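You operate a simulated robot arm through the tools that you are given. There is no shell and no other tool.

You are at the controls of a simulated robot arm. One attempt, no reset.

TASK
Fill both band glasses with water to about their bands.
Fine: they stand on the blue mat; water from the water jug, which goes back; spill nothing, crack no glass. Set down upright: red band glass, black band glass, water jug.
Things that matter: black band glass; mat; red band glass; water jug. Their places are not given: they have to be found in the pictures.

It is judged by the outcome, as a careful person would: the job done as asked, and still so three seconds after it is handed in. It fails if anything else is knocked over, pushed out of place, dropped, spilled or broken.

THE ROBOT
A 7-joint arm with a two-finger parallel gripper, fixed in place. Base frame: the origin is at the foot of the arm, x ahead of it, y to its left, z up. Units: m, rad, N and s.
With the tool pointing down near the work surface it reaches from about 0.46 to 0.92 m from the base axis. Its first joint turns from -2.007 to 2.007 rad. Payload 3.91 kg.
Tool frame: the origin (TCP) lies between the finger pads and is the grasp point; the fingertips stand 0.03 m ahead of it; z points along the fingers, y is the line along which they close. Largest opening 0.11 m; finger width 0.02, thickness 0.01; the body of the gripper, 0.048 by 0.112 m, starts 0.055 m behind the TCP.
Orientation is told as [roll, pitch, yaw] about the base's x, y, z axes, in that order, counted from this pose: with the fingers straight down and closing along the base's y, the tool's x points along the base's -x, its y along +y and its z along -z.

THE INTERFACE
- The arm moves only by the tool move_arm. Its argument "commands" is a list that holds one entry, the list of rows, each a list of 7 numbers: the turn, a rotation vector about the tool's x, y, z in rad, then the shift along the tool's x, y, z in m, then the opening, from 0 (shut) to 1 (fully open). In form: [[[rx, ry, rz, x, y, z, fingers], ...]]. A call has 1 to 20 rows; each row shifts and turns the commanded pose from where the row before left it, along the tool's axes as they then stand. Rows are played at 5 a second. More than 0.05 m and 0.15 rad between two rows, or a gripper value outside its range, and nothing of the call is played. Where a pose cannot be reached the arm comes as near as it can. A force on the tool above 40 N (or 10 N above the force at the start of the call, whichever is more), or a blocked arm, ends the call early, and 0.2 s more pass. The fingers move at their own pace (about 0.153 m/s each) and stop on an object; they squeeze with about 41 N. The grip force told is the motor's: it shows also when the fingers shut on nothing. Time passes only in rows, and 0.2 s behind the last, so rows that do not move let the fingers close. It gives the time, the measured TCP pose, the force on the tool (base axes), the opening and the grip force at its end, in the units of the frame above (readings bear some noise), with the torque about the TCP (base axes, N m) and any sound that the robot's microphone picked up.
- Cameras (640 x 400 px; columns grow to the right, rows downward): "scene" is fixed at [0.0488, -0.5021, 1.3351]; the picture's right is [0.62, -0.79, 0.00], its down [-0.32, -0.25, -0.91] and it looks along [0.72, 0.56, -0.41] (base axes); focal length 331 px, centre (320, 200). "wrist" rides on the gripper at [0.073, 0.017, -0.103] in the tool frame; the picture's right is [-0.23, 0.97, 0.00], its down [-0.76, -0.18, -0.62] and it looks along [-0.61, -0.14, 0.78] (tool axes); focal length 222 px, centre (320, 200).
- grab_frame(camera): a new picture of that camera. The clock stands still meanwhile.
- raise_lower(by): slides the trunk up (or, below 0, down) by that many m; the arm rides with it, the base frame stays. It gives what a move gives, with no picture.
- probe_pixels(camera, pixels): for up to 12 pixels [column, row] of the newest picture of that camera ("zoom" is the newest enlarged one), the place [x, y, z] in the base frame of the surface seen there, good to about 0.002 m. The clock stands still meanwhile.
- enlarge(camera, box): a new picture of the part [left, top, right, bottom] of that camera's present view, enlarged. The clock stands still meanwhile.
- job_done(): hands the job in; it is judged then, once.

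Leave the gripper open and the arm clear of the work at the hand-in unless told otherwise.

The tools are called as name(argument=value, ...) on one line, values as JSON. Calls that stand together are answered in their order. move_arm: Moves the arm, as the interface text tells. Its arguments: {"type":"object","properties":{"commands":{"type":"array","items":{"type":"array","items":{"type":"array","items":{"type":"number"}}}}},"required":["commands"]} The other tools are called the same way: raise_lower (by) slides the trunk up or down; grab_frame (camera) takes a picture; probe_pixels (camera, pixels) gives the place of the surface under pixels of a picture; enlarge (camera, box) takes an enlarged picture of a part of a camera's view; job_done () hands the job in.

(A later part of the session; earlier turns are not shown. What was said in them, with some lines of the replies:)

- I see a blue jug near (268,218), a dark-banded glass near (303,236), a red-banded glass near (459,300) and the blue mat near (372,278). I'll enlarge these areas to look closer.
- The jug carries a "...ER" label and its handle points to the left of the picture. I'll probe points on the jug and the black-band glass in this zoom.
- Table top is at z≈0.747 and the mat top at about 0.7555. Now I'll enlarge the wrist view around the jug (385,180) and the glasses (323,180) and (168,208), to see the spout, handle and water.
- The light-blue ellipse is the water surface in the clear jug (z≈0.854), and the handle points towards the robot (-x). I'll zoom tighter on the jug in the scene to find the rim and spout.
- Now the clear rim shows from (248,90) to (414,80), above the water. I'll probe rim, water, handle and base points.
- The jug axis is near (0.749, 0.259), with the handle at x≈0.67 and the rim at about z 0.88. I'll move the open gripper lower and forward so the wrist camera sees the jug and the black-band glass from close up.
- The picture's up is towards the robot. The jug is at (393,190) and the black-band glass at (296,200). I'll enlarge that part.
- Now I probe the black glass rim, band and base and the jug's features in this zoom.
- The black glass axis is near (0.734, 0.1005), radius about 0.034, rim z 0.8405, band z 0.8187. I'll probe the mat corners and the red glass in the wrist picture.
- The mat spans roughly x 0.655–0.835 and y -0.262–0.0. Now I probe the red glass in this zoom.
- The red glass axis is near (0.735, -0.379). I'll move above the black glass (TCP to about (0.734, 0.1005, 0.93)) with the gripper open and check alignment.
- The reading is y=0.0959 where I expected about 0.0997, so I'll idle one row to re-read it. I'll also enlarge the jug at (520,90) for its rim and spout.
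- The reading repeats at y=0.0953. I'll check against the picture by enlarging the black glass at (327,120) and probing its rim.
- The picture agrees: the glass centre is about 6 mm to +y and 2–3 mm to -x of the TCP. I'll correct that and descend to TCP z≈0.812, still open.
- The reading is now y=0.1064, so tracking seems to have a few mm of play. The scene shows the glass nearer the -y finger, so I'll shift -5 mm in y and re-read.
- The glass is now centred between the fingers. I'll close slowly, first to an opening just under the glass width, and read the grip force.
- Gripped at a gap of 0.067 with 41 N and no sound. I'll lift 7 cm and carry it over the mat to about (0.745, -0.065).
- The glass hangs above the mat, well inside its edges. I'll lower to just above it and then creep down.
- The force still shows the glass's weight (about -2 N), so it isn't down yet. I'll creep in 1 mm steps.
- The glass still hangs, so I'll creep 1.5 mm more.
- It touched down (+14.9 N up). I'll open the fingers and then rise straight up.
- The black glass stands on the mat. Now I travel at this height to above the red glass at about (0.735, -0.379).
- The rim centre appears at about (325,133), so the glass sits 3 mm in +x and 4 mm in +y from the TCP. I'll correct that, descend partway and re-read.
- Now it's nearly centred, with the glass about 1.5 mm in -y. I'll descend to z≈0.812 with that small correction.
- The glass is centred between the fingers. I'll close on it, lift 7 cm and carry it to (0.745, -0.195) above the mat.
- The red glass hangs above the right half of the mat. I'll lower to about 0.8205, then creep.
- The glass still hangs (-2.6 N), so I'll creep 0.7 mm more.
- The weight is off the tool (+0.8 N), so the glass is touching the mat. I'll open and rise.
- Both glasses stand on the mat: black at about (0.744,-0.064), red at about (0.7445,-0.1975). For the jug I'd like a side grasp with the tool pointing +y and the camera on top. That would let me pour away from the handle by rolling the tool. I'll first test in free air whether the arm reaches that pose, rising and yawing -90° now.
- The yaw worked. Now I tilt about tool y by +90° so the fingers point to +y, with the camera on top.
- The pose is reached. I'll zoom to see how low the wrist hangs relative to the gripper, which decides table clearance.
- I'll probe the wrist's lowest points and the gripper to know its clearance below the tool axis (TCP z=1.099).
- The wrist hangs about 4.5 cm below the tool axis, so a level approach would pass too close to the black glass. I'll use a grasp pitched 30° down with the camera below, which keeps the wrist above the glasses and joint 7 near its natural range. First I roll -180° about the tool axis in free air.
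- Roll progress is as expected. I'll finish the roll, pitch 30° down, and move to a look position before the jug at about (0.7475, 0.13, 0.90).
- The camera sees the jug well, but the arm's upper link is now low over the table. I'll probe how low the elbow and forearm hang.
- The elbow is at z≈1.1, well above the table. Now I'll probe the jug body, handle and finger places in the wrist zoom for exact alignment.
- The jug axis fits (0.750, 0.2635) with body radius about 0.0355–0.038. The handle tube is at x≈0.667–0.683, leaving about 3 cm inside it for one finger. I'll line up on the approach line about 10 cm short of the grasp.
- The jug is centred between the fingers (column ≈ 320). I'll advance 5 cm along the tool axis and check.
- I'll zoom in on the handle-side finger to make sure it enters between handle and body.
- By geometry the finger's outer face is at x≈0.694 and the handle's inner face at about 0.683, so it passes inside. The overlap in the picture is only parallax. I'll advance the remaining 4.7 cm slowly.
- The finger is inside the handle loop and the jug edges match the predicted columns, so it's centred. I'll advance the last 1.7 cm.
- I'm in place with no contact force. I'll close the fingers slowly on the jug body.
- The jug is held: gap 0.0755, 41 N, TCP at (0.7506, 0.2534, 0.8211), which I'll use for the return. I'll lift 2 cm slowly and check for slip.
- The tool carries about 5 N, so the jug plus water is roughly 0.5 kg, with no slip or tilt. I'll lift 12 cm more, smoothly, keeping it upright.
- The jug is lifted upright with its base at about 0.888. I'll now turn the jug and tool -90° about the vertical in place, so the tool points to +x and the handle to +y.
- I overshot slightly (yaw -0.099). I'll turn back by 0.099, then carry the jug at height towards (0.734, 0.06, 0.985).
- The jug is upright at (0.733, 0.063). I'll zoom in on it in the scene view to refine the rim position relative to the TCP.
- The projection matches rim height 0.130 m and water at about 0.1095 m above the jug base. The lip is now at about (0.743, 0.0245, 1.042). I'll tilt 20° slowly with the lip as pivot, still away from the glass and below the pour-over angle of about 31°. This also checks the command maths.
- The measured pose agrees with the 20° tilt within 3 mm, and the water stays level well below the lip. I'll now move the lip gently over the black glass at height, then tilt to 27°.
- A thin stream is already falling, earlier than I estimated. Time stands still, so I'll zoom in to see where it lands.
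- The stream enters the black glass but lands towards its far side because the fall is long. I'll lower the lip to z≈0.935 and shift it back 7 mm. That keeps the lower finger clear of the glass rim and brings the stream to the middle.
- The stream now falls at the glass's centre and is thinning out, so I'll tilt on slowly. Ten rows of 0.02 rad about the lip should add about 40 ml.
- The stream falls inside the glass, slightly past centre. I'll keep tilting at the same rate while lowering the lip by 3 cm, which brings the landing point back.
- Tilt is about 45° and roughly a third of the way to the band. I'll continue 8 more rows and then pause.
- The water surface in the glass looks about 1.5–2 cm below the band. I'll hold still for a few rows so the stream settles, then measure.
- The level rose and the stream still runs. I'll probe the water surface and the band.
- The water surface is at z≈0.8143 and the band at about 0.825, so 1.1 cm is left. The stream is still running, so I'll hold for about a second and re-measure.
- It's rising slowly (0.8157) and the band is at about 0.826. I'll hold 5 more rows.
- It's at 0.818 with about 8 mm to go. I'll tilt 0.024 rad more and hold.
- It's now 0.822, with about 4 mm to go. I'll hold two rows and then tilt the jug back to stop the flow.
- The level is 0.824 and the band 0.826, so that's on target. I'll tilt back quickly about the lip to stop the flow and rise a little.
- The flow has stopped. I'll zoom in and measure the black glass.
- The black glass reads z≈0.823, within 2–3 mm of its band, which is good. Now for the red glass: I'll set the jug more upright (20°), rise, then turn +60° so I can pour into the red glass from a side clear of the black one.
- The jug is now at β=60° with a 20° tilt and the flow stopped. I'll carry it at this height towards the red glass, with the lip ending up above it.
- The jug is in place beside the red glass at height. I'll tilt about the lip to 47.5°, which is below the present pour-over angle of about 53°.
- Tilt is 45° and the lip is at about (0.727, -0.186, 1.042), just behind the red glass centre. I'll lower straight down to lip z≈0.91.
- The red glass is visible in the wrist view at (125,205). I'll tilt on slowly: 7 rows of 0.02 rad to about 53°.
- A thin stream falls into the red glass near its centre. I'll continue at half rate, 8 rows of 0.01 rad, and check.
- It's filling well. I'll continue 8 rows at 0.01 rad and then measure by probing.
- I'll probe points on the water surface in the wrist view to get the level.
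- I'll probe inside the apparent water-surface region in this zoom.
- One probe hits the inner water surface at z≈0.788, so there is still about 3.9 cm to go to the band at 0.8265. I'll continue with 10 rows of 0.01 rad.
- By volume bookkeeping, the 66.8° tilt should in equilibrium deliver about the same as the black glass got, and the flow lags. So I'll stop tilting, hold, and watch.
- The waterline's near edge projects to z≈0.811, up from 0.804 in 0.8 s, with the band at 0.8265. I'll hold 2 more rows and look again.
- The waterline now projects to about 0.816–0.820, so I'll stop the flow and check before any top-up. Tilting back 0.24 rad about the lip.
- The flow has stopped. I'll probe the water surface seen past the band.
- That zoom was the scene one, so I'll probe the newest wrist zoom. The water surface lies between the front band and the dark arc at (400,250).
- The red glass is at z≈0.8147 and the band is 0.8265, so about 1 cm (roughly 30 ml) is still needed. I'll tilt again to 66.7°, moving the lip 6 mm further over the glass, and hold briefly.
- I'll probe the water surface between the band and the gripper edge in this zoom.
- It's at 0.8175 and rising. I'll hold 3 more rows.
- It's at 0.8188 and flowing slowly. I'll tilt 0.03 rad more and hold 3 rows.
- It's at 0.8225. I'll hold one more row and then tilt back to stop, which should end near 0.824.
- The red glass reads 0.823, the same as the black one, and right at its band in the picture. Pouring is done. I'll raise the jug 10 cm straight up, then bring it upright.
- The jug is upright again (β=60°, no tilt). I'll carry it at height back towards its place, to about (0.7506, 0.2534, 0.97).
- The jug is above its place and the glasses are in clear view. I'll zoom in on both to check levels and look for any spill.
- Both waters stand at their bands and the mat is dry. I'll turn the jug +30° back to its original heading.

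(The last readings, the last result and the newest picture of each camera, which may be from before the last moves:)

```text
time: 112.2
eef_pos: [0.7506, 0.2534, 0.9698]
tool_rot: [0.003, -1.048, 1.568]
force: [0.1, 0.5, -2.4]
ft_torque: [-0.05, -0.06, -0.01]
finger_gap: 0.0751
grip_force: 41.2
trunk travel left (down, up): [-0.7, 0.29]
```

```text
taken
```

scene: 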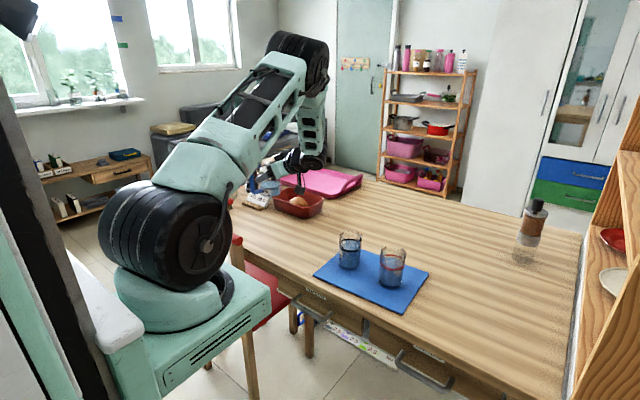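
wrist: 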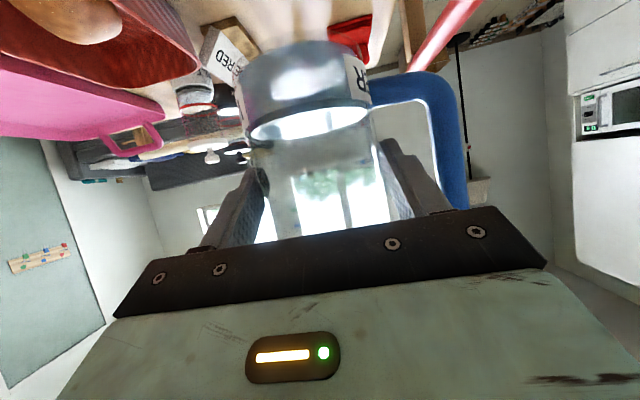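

The pose matches the original grasp heading and x, y exactly. I'll lower straight down to about 5 mm above the table.

move_arm(commands=[[[0, 0, 0, 0.0075, 0, 0.0043, 0.6], [0, 0, 0, 0.0149, 0, 0.0086, 0.6], [0, 0, 0, 0.0199, 0, 0.0115, 0.6], [0, 0, 0, 0.0224, 0, 0.0129, 0.6], [0, 0, 0, 0.0224, 0, 0.0129, 0.6], [0, 0, 0, 0.0174, 0, 0.0101, 0.6], [0, 0, 0, 0.0125, 0, 0.0072, 0.6], [0, 0, 0, 0.0075, 0, 0.0043, 0.6], [0, 0, 0, 0, 0, 0, 0.6]]])

enlarge(camera="scene", box=[220, 130, 380, 260])

```text
time: 114.2
eef_pos: [0.7504, 0.2551, 0.8244]
tool_rot: [0.005, -1.048, 1.566]
force: [0.0, 0.0, -2.0]
ft_torque: [-0.04, -0.03, 0.02]
finger_gap: 0.0755
grip_force: 41.2
trunk travel left (down, up): [-0.7, 0.29]
```

```text
3.08 times, centred on (300, 195) of scene
```

zoom: 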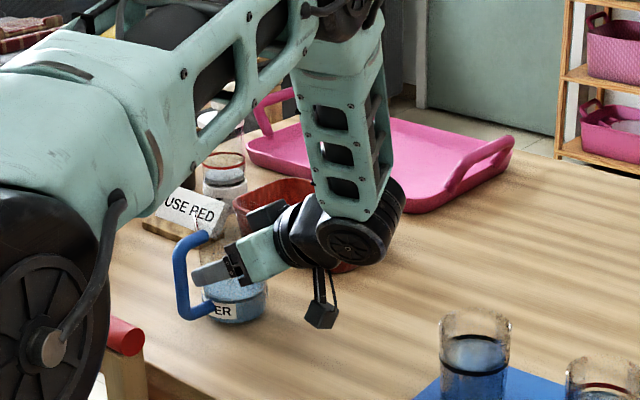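

It's at 0.8244, about 3 mm above contact. I'll creep down in 1 mm steps and watch the force.

move_arm(commands=[[[0, 0, 0, 0.00087, 0, 0.0005, 0.6], [0, 0, 0, 0.00087, 0, 0.0005, 0.6], [0, 0, 0, 0, 0, 0, 0.6]]])

```text
time: 115.0
eef_pos: [0.7508, 0.2528, 0.824]
tool_rot: [0.004, -1.045, 1.566]
force: [0.0, 0.4, -2.4]
ft_torque: [-0.02, -0.06, -0.02]
finger_gap: 0.0754
grip_force: 41.0
trunk travel left (down, up): [-0.7, 0.29]
```

move_arm(commands=[[[0, 0, 0, 0.00087, 0, 0.0005, 0.6], [0, 0, 0, 0.00052, 0, 0.0003, 0.6], [0, 0, 0, 0, 0, 0, 0.6]]])

```text
time: 115.8
eef_pos: [0.7508, 0.2533, 0.8216]
tool_rot: [0.005, -1.046, 1.568]
force: [0.4, -0.2, -2.5]
ft_torque: [0.01, -0.08, -0.03]
finger_gap: 0.0755
grip_force: 41.0
trunk travel left (down, up): [-0.7, 0.29]
```

The jug still hangs freely (-2.5 N), so I'll creep another 0.7 mm.

move_arm(commands=[[[0, 0, 0, 0.0003, 0, 0.00018, 0.6], [0, 0, 0, 0.0003, 0, 0.00018, 0.6], [0, 0, 0, 0, 0, 0, 0.6]]])

```text
time: 116.6
eef_pos: [0.751, 0.2533, 0.8209]
tool_rot: [0.001, -1.049, 1.569]
force: [1.5, -0.6, 1.8]
ft_torque: [-0.06, 0.07, 0.04]
finger_gap: 0.0753
grip_force: 41.1
trunk travel left (down, up): [-0.7, 0.29]
```

Contact is made (+1.8 N). I'll open gently to the same 0.836 opening, so the finger doesn't push the handle.

move_arm(commands=[[[0, 0, 0, 0.00017, 0, 0.0001, 0.6], [0, 0, 0, 0, 0, 0, 0.69], [0, 0, 0, 0, 0, 0, 0.72], [0, 0, 0, 0, 0, 0, 0.76], [0, 0, 0, 0, 0, 0, 0.8], [0, 0, 0, 0, 0, 0, 0.836], [0, 0, 0, 0, 0, 0, 0.836]]])

enlarge(camera="wrist", box=[200, 0, 460, 220])

```text
time: 118.2
eef_pos: [0.7501, 0.2539, 0.8202]
tool_rot: [0.004, -1.048, 1.568]
force: [0.2, 1.0, 0.5]
ft_torque: [-0.04, 0.01, 0.0]
finger_gap: 0.092
grip_force: 0.0
trunk travel left (down, up): [-0.7, 0.29]
```

```text
1.82 times, centred on (330, 110) of wrist
```

zoom: 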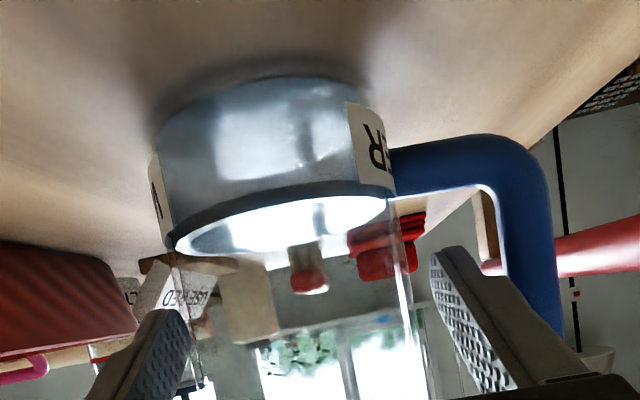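

The jug stands free on the table with both fingers clear. I'll withdraw straight back along the tool axis.

move_arm(commands=[[[0, 0, 0, 0, 0, -0.008, 0.836], [0, 0, 0, 0, 0, -0.01, 0.836], [0, 0, 0, 0, 0, -0.012, 0.836], [0, 0, 0, 0, 0, -0.015, 0.836], [0, 0, 0, 0, 0, -0.02, 0.836], [0, 0, 0, 0, 0, -0.025, 0.836], [0, 0, 0, 0, 0, -0.025, 0.836], [0, 0, 0, 0, 0, 0, 0.836]]])

grab_frame(camera="wrist")

grab_frame(camera="scene")

```text
time: 120.0
eef_pos: [0.7473, 0.1547, 0.8785]
tool_rot: [0.004, -1.048, 1.569]
force: [0.3, 0.2, 0.5]
ft_torque: [0.01, -0.02, 0.0]
finger_gap: 0.0917
grip_force: 0.2
trunk travel left (down, up): [-0.7, 0.29]
```

```text
taken
```

wrist: 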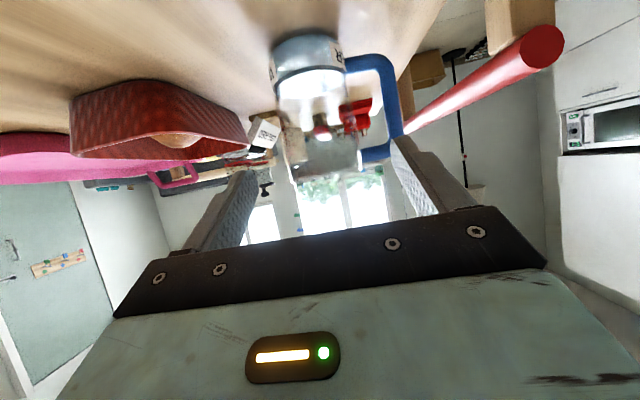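

```text
taken
```

scene: 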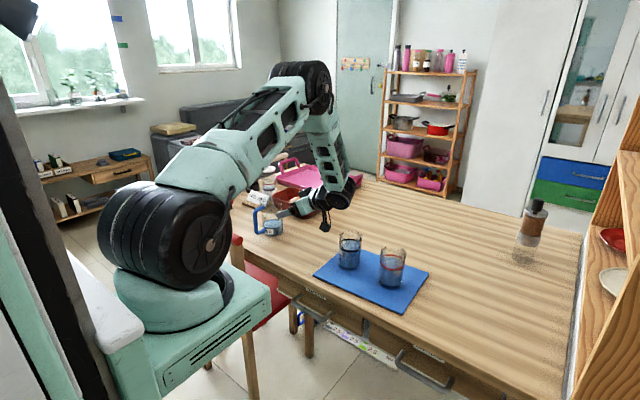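

The jug stands upright at its place. I'll rise 20 cm and open the gripper fully.

move_arm(commands=[[[0, 0, 0, -0.013, 0, -0.0075, 0.836], [0, 0, 0, -0.026, 0, -0.015, 0.9], [0, 0, 0, -0.026, 0, -0.015, 1], [0, 0, 0, -0.026, 0, -0.015, 1], [0, 0, 0, -0.026, 0, -0.015, 1], [0, 0, 0, -0.026, 0, -0.015, 1], [0, 0, 0, -0.026, 0, -0.015, 1], [0, 0, 0, -0.026, 0, -0.015, 1], [0, 0, 0, 0, 0.02, 0, 1], [0, 0, 0, 0, 0.03, 0, 1], [0, 0, 0, 0, 0.03, 0, 1], [0, 0, 0, 0, 0.03, 0, 1], [0, 0, 0, 0, 0.03, 0, 1], [0, 0, 0, 0, 0.02, 0, 1], [0, 0, 0, 0, 0, 0, 1]]])

grab_frame(camera="scene")

enlarge(camera="scene", box=[220, 160, 440, 320])

```text
time: 123.2
eef_pos: [0.5913, 0.154, 1.1039]
tool_rot: [0.002, -1.046, 1.569]
force: [-0.5, -0.2, 0.3]
ft_torque: [0.01, -0.01, 0.0]
finger_gap: 0.1099
grip_force: 0.0
trunk travel left (down, up): [-0.7, 0.29]
```

```text
taken
```

scene: 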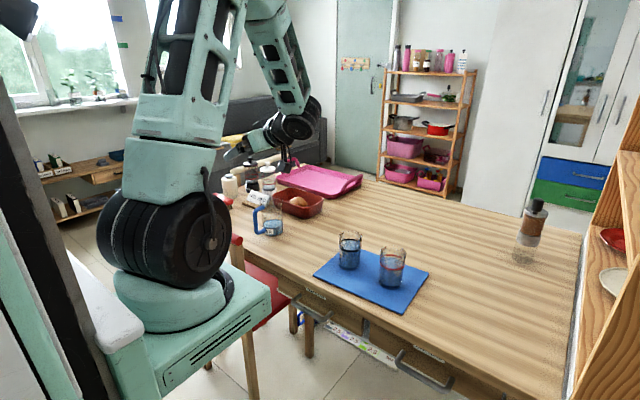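

```text
2.50 times, centred on (330, 240) of scene
```

zoom: 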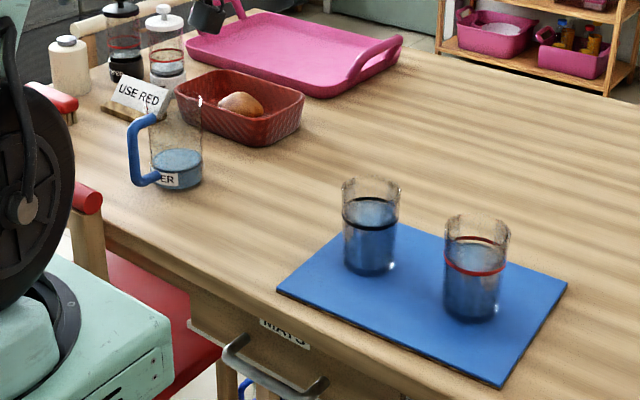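

The jug is back upright in its place and both glasses stand on the mat. I'll do a final measurement of both water levels and the jug handle position.

enlarge(camera="scene", box=[325, 220, 415, 295])

probe_pixels(camera="zoom", pixels=[[170, 115], [175, 125], [180, 105], [455, 225], [460, 235], [450, 215], [178, 140], [455, 252], [170, 138], [470, 250]])

enlarge(camera="scene", box=[246, 188, 294, 242])

probe_pixels(camera="zoom", pixels=[[205, 200], [210, 260], [235, 330], [230, 155], [340, 320], [405, 330]])

```text
5.33 times, centred on (370, 258) of scene
```

zoom: 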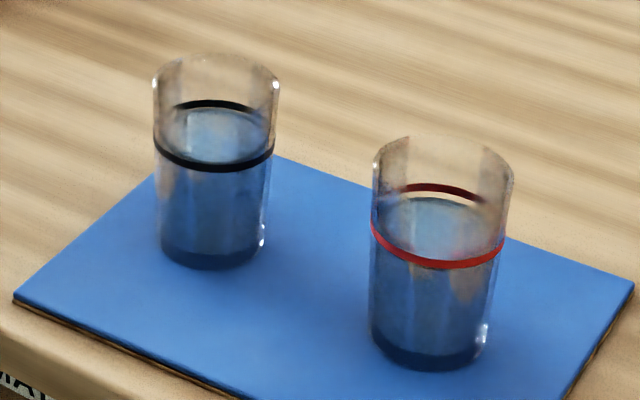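

```text
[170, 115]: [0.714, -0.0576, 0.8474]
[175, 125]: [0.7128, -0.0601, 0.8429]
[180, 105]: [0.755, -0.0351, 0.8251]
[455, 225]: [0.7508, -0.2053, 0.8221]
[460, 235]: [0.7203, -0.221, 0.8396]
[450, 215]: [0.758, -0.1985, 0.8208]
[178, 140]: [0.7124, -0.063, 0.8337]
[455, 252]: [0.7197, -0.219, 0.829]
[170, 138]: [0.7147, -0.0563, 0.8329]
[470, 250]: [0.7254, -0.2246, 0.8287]
```

```text
7.41 times, centred on (270, 215) of scene
```

zoom: 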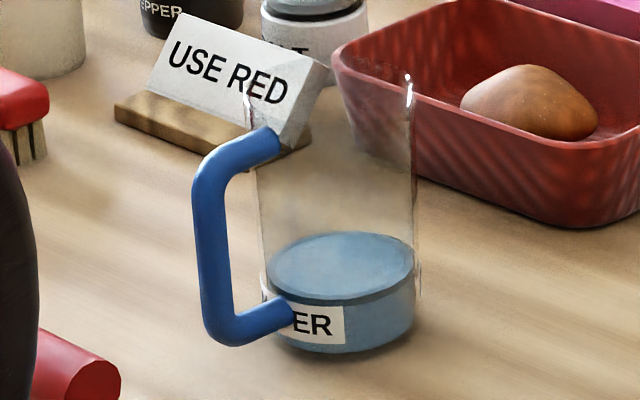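

```text
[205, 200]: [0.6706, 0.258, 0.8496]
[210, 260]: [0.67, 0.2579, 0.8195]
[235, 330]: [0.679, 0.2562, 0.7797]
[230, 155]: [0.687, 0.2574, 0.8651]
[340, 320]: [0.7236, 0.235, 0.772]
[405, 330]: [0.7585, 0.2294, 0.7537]
```

Everything checks out:
- **Levels:** the black glass last measured about 0.823 and the red about 0.822, each within roughly 3 mm of its band.
- **Glasses:** both stand upright on the mat, with no spill visible.
- **Jug:** it stands upright within 1–2 mm of its original place.
- **Arm:** the gripper is open and clear at z≈1.1.

I'm handing in the job.

job_done()

```text
The job is handed in.
```

I handed in the job with both band glasses standing upright on the blue mat and filled to about their bands. The jug is back in its place. I don't have the judge's verdict.

- **Water levels:** by camera measurement, the black band glass is about 3 mm below its band and the red about 3–4 mm below. I left both slightly low rather than risk overfilling.
- **Jug:** it stands upright within about 2 mm of where it started, with some water left in it.
- **Spills and breakage:** the last pictures show no water on the mat or table and no cracked glass. The microphone picked up no sound during the job.
- **Arm:** the gripper is open and about 35 cm above the table, clear of everything.
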